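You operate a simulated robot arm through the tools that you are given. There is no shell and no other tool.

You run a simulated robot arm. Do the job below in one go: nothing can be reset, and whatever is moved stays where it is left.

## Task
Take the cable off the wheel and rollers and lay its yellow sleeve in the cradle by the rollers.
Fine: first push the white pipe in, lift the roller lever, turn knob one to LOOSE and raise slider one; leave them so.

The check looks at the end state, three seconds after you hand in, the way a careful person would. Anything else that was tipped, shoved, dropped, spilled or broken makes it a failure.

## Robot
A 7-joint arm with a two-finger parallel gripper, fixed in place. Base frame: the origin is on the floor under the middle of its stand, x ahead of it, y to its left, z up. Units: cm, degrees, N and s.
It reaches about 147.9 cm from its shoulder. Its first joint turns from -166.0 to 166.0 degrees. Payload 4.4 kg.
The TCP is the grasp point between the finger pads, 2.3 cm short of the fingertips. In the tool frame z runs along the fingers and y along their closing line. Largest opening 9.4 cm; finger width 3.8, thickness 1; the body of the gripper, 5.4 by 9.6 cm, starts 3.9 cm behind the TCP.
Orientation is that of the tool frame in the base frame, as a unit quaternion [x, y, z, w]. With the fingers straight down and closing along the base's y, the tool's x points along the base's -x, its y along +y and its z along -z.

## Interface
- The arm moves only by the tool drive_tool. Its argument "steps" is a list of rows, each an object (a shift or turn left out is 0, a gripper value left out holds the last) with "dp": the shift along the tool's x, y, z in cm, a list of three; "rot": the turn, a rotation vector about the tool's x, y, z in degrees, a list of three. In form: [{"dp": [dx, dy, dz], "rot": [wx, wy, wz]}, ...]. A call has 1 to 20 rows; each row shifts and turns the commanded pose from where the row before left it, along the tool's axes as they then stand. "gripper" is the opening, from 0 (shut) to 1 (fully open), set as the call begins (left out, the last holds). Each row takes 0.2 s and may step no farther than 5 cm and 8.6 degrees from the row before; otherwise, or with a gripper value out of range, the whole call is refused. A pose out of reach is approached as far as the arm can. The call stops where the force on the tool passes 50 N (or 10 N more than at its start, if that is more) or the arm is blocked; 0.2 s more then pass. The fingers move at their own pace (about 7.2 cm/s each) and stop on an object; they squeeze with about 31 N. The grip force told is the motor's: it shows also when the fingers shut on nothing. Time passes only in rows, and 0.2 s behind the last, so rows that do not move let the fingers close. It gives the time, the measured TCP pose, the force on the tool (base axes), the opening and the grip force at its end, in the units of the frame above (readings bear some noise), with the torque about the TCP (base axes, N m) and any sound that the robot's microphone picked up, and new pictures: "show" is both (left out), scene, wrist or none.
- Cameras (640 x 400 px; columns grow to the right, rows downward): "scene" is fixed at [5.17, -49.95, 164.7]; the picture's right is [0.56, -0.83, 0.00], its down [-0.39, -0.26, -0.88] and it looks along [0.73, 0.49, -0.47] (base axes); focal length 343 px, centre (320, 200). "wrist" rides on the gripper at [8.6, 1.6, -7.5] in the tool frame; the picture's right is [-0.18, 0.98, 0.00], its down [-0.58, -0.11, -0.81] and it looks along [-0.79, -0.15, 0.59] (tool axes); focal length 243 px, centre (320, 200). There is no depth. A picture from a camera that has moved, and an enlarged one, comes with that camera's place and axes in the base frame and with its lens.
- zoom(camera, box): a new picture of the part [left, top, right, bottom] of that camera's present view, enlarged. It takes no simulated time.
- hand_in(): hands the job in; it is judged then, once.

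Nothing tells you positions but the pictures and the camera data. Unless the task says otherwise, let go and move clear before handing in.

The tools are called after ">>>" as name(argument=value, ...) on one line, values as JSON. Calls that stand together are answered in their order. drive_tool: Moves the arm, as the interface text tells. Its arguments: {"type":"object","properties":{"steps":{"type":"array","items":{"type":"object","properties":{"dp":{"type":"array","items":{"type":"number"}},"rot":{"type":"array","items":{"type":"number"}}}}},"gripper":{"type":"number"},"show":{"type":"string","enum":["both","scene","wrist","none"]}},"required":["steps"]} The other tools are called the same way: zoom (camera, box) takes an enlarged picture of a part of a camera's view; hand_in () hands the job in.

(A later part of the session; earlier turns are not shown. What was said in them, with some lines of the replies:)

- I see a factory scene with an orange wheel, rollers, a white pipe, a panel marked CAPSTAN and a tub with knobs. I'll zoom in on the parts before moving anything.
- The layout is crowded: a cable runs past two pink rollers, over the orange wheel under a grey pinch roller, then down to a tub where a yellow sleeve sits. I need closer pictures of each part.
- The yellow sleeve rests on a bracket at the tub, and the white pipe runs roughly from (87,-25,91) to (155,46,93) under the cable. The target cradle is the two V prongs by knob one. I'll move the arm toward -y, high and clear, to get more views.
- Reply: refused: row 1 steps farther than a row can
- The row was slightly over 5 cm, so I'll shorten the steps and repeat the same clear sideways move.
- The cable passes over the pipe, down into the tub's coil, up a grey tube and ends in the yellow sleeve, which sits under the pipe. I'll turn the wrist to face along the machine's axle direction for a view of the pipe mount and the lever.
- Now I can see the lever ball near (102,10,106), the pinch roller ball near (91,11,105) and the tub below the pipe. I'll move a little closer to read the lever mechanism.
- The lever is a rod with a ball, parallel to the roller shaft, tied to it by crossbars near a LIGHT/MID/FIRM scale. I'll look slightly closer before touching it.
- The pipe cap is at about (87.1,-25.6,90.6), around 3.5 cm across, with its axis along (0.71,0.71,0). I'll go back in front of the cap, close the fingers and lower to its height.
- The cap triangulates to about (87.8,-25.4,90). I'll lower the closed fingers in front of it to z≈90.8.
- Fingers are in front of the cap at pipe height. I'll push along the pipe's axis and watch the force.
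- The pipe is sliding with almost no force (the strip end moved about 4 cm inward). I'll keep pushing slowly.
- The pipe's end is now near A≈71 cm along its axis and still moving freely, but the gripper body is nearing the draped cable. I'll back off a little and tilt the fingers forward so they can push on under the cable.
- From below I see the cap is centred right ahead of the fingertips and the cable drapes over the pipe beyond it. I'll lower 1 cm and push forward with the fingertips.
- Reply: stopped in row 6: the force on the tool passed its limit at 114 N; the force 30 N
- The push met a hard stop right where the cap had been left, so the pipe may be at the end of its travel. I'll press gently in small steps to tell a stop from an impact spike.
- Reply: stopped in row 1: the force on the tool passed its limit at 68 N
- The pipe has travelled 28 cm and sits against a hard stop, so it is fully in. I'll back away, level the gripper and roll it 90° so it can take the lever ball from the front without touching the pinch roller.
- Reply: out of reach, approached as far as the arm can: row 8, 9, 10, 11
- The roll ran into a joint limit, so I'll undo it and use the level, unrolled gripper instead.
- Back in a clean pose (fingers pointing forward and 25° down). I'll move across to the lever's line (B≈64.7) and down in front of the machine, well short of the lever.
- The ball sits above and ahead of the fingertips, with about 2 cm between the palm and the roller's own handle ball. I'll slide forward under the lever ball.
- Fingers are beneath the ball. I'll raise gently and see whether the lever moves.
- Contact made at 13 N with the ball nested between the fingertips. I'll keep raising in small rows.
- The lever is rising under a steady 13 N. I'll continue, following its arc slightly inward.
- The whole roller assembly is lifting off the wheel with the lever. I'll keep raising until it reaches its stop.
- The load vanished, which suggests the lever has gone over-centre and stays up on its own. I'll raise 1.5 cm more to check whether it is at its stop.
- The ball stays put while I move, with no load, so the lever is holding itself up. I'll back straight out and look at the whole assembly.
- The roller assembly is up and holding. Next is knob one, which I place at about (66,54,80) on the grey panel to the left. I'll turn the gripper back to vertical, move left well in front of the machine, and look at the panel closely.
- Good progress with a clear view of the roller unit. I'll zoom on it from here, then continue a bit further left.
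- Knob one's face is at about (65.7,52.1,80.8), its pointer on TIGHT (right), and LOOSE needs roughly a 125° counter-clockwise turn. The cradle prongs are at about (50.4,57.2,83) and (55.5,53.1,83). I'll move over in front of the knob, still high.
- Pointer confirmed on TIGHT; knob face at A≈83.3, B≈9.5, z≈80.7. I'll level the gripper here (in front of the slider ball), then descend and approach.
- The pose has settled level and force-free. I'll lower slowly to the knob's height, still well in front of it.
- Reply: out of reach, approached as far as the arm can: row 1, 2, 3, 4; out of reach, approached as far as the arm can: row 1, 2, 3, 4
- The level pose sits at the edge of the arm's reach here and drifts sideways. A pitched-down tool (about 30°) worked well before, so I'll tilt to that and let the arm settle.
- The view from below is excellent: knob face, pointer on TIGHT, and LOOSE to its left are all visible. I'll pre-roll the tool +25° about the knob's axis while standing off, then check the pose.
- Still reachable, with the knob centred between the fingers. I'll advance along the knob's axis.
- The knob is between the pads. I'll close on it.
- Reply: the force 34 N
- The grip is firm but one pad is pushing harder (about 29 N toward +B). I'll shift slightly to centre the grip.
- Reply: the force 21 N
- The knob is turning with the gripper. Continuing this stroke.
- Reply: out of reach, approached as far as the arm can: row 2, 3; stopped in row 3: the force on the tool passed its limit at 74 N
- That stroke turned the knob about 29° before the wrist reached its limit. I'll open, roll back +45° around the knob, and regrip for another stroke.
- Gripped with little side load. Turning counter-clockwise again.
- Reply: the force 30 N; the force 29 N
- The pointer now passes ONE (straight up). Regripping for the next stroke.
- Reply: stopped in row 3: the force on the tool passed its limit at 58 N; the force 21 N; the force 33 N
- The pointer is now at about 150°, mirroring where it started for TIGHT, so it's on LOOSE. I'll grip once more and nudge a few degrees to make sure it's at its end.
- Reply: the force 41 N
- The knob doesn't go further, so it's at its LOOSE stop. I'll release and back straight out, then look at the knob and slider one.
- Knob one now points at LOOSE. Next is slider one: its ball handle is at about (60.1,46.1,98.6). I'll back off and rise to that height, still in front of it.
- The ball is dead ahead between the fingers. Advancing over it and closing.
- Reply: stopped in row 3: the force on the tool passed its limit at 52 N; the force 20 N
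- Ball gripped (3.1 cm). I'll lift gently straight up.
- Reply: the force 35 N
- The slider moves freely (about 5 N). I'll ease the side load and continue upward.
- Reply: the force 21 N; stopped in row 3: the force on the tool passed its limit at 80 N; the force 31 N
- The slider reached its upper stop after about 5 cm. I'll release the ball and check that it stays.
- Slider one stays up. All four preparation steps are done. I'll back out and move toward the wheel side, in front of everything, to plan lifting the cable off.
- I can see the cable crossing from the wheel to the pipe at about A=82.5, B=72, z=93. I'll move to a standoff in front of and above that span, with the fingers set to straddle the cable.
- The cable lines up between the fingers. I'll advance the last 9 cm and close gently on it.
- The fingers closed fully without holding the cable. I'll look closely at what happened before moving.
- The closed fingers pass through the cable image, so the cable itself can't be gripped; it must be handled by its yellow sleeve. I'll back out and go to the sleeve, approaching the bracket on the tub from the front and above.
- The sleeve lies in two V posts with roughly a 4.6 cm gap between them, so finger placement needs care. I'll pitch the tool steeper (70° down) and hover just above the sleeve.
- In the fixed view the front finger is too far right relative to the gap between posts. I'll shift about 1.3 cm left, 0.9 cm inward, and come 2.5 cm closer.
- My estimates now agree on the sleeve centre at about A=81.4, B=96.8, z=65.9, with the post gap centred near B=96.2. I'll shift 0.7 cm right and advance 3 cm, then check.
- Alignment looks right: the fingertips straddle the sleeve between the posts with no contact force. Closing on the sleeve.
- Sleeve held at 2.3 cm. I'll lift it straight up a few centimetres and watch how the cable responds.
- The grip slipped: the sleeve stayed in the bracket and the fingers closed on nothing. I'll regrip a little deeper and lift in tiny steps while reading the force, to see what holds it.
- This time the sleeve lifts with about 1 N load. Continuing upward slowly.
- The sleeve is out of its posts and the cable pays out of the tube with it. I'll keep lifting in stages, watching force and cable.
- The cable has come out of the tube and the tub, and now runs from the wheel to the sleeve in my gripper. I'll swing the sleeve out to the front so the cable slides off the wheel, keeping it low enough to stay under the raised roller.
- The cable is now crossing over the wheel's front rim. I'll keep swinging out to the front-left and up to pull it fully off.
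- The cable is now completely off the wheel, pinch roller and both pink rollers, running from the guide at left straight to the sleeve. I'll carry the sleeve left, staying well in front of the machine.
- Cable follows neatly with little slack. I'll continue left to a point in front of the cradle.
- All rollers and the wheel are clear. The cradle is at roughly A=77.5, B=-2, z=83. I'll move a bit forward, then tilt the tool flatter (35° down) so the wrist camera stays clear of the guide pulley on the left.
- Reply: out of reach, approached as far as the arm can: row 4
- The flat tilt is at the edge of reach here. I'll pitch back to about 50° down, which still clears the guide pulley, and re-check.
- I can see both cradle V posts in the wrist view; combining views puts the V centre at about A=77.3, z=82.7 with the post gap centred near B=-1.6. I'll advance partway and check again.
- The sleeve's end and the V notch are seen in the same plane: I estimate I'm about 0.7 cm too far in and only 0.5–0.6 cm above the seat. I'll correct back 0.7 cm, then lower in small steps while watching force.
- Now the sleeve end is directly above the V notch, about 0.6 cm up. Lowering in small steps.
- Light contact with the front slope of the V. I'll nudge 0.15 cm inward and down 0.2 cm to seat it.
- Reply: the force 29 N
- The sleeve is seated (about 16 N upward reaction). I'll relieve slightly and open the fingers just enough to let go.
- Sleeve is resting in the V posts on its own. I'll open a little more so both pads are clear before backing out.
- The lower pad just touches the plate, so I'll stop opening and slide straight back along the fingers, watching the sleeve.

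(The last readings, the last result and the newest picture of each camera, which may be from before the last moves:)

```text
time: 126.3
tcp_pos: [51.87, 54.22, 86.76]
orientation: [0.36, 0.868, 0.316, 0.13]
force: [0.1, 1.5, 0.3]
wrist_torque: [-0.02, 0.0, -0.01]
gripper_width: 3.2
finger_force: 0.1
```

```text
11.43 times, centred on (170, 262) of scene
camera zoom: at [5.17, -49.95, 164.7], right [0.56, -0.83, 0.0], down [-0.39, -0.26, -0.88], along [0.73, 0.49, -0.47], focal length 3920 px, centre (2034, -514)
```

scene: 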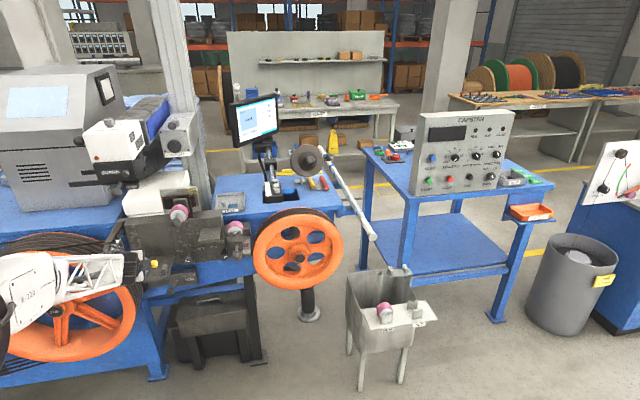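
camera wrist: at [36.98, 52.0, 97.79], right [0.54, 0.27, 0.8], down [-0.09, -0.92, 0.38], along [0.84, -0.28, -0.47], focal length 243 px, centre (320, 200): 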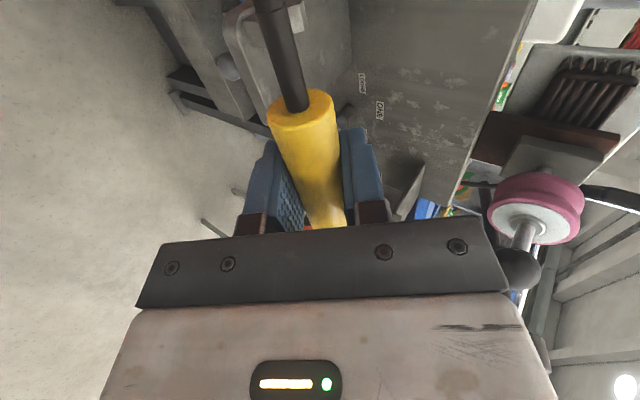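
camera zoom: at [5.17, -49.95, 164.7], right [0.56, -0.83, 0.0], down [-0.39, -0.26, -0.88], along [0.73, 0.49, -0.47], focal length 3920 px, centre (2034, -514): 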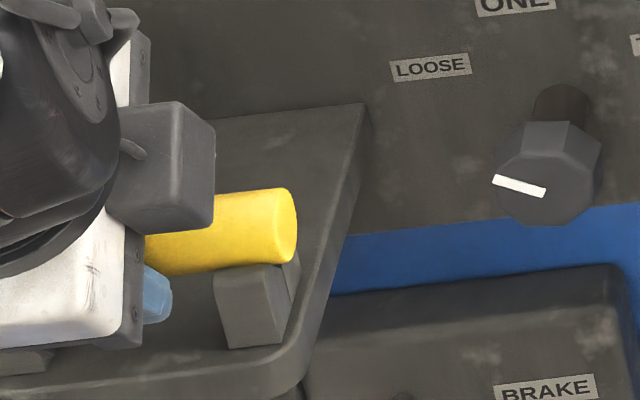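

The sleeve stays put in the cradle. Opening wider and backing fully away.

>>> drive_tool(steps=[{"dp": [0, 0, -1.0]}, {"dp": [0, 0, -1.5]}, {"dp": [0, 0, -2.0]}, {"dp": [0, 0, -2.5]}, {"dp": [0, 0, -3.0]}, {"dp": [0, 0, -3.0]}], gripper=0.45, show="both")

>>> zoom(camera="scene", box=[100, 190, 220, 300])

>>> zoom(camera="wrist", box=[200, 0, 440, 220])

```text
time: 127.7
tcp_pos: [45.91, 48.33, 96.54]
orientation: [0.36, 0.868, 0.316, 0.13]
force: [-0.6, 0.3, -0.2]
wrist_torque: [-0.01, -0.01, 0.01]
gripper_width: 4.24
finger_force: 0.2
camera wrist: at [37.36, 51.94, 103.36], right [0.66, 0.4, 0.63], down [-0.01, -0.84, 0.55], along [0.75, -0.37, -0.55], focal length 243 px, centre (320, 200)
```

scene: 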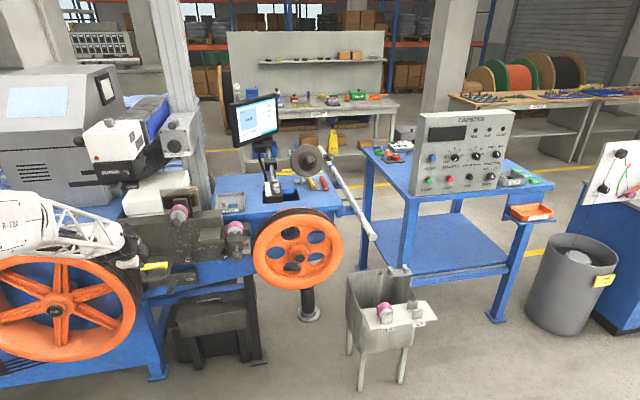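
wrist: 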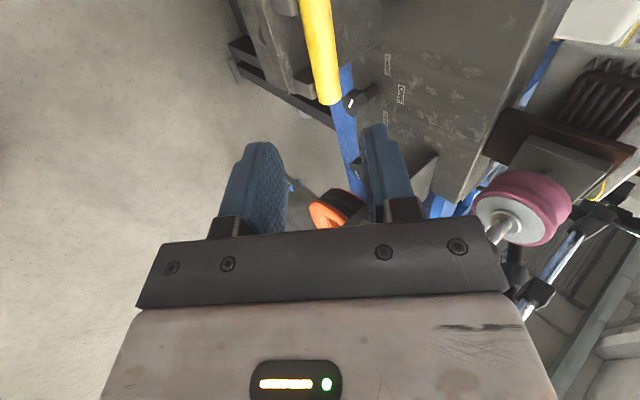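

```text
3.64 times, centred on (160, 245) of scene
camera zoom: at [5.17, -49.95, 164.7], right [0.56, -0.83, 0.0], down [-0.39, -0.26, -0.88], along [0.73, 0.49, -0.47], focal length 1247 px, centre (902, 36)
```

zoom: 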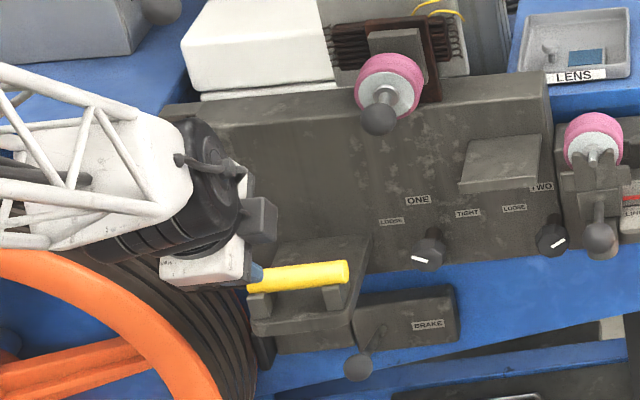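

```text
1.82 times, centred on (320, 110) of wrist
camera zoom: at [37.36, 51.94, 103.36], right [0.66, 0.4, 0.63], down [-0.01, -0.84, 0.55], along [0.75, -0.37, -0.55], focal length 441 px, centre (320, 364)
```

zoom: 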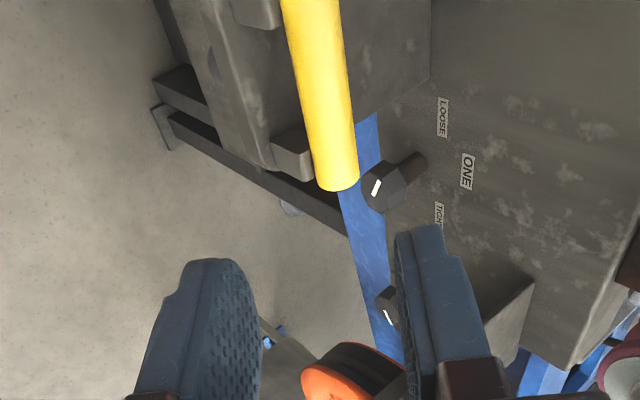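

The sleeve lies in the cradle. I'll retreat back and to the right to clear the view and verify everything.

>>> drive_tool(steps=[{"dp": [0, -1.0, -3.3]}, {"dp": [0, -1.0, -3.3]}, {"dp": [0, -1.0, -3.3]}, {"dp": [-3, 0, -2]}, {"dp": [-4, 0, -1]}, {"dp": [-4, 0, 0]}, {"dp": [-4, 0, 0]}, {"dp": [-4, 0, 0]}, {"dp": [-4, 0, 0]}, {"dp": [-4, 0, 0]}, {"dp": [-4, 0, 0]}, {"dp": [-4, 0, 0]}, {"dp": [-4, 0, 0]}, {"dp": [-4, 0, 0]}], show="both")

>>> zoom(camera="scene", box=[60, 170, 260, 310])

>>> zoom(camera="scene", box=[240, 130, 440, 270])

```text
time: 130.7
tcp_pos: [68.79, 10.53, 104.45]
orientation: [0.36, 0.868, 0.317, 0.13]
force: [1.4, -1.1, -1.0]
wrist_torque: [0.01, 0.01, 0.0]
gripper_width: 4.22
finger_force: 0.1
camera wrist: at [60.25, 14.23, 111.22], right [0.66, 0.4, 0.63], down [-0.01, -0.84, 0.55], along [0.75, -0.37, -0.55], focal length 243 px, centre (320, 200)
```

scene: 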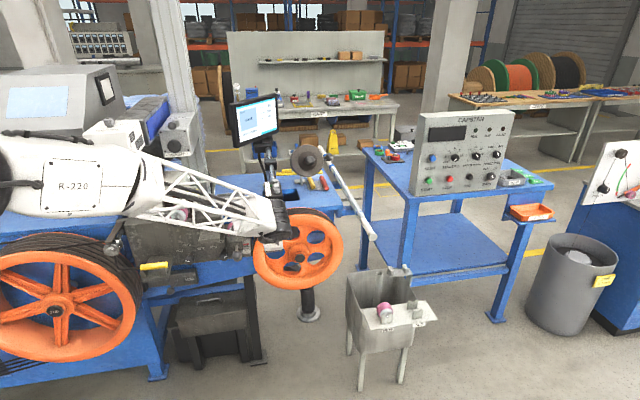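
wrist: 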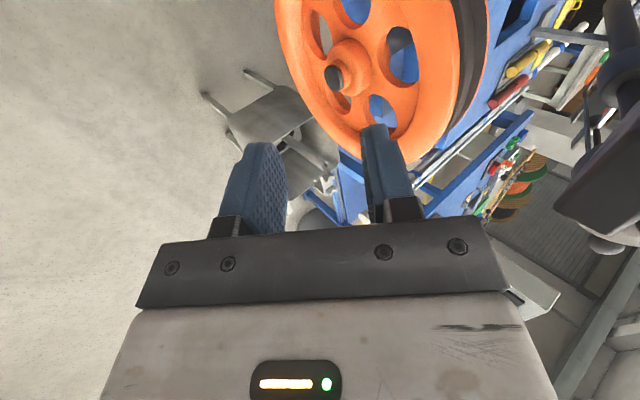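

```text
2.86 times, centred on (160, 240) of scene
camera zoom: at [5.17, -49.95, 164.7], right [0.56, -0.83, 0.0], down [-0.39, -0.26, -0.88], along [0.73, 0.49, -0.47], focal length 980 px, centre (777, 86)
```

zoom: 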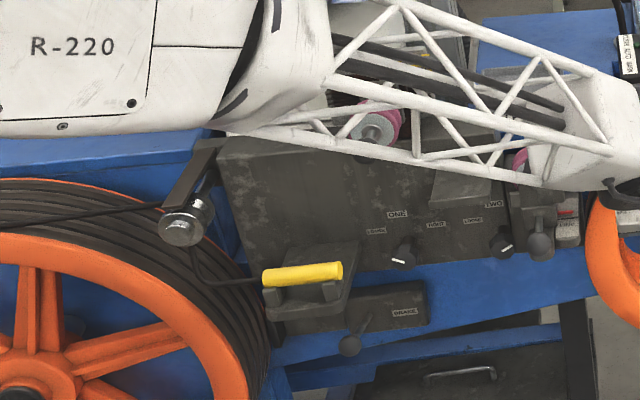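

```text
2.86 times, centred on (340, 200) of scene
camera zoom: at [5.17, -49.95, 164.7], right [0.56, -0.83, 0.0], down [-0.39, -0.26, -0.88], along [0.73, 0.49, -0.47], focal length 980 px, centre (263, 200)
```

zoom: 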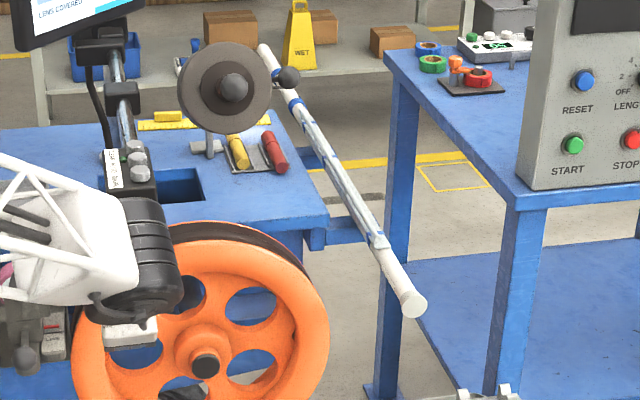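

>>> drive_tool(steps=[{"dp": [-4, 0, -1]}, {"dp": [-4, 0, -1]}, {"dp": [-4, 0, -1]}, {"dp": [-4, 0, 0]}, {"dp": [-4, 0, 0]}, {"dp": [0, 0, 0]}, {"dp": [0, 0, 0]}, {"dp": [0, 0, 0]}, {"dp": [0, 0, 0]}], show="scene")

>>> zoom(camera="scene", box=[110, 180, 250, 290])

>>> zoom(camera="scene", box=[135, 245, 195, 285])

>>> zoom(camera="scene", box=[330, 230, 450, 330])

```text
time: 132.7
tcp_pos: [81.71, -5.04, 106.72]
orientation: [0.36, 0.868, 0.316, 0.13]
force: [0.1, -0.3, -0.8]
wrist_torque: [-0.02, -0.02, -0.01]
gripper_width: 4.21
finger_force: 0.1
```

scene: 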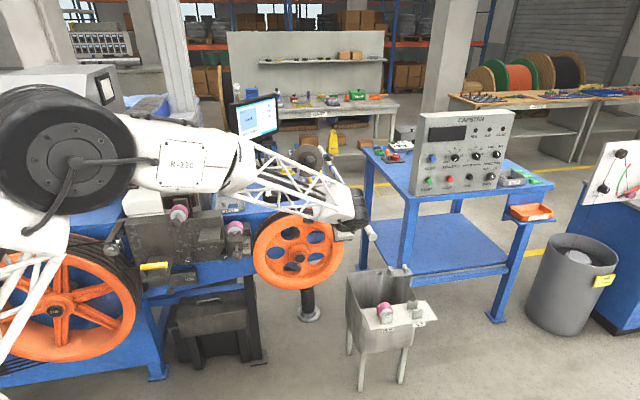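

```text
3.64 times, centred on (180, 235) of scene
camera zoom: at [5.17, -49.95, 164.7], right [0.56, -0.83, 0.0], down [-0.39, -0.26, -0.88], along [0.73, 0.49, -0.47], focal length 1247 px, centre (829, 73)
```

zoom: 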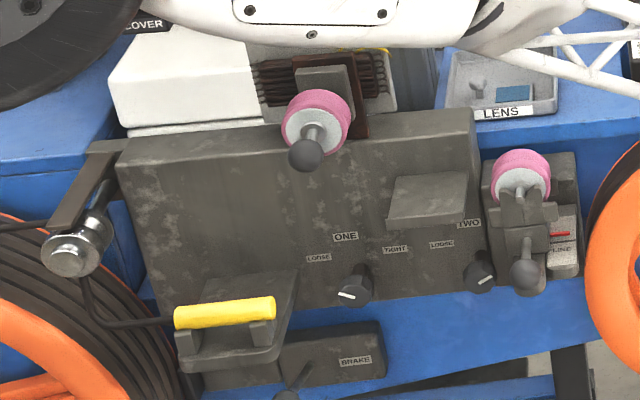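

```text
10.00 times, centred on (165, 265) of scene
camera zoom: at [5.17, -49.95, 164.7], right [0.56, -0.83, 0.0], down [-0.39, -0.26, -0.88], along [0.73, 0.49, -0.47], focal length 3430 px, centre (1870, -450)
```

zoom: 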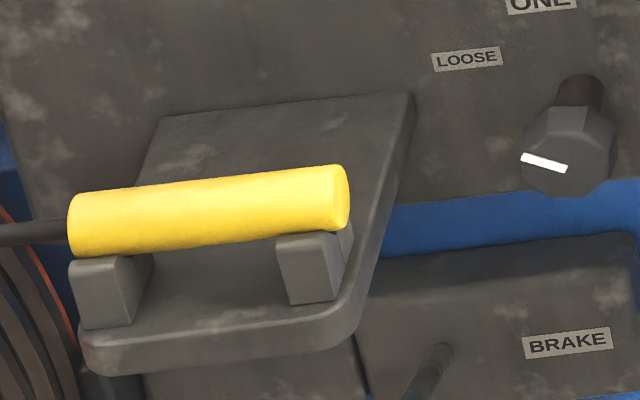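

```text
4.00 times, centred on (390, 280) of scene
camera zoom: at [5.17, -49.95, 164.7], right [0.56, -0.83, 0.0], down [-0.39, -0.26, -0.88], along [0.73, 0.49, -0.47], focal length 1372 px, centre (40, -120)
```

zoom: 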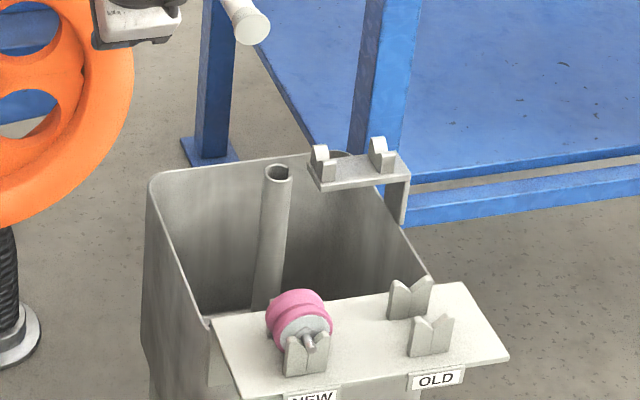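

The sleeve sits level in both V posts of the cradle, and its cable runs from the guide pulley straight to it. The wheel and rollers are bare. The pipe is in, the roller lever is up, knob one points to LOOSE and slider one is raised. The tub and everything on it are where they were, and the arm is clear, so I'm handing in.

>>> hand_in()

```text
The job is handed in.
```

The yellow sleeve is lying in the cradle by the rollers. The cable is off the wheel and both pink rollers, and runs from the guide pulley straight to the sleeve. I've handed the job in but haven't been told the result.

The four preparation steps were done first and left as you asked:
- **White pipe:** pushed in about 28 cm, until it met a hard stop.
- **Roller lever:** lifted; it holds itself up, clear of the wheel.
- **Knob one:** turned from TIGHT to LOOSE, to the end of its travel.
- **Slider one:** raised about 5 cm to its upper stop, and it stays there.

My first grip on the sleeve slipped while I was lifting it. It never left its bracket, and the second grip held.

In the final pictures the sleeve sits level in both cradle posts. Nothing I could see had been tipped or shifted: the tub, the spare roller on it and the brake lever are where they were. The gripper is open and the arm is clear of the machine.
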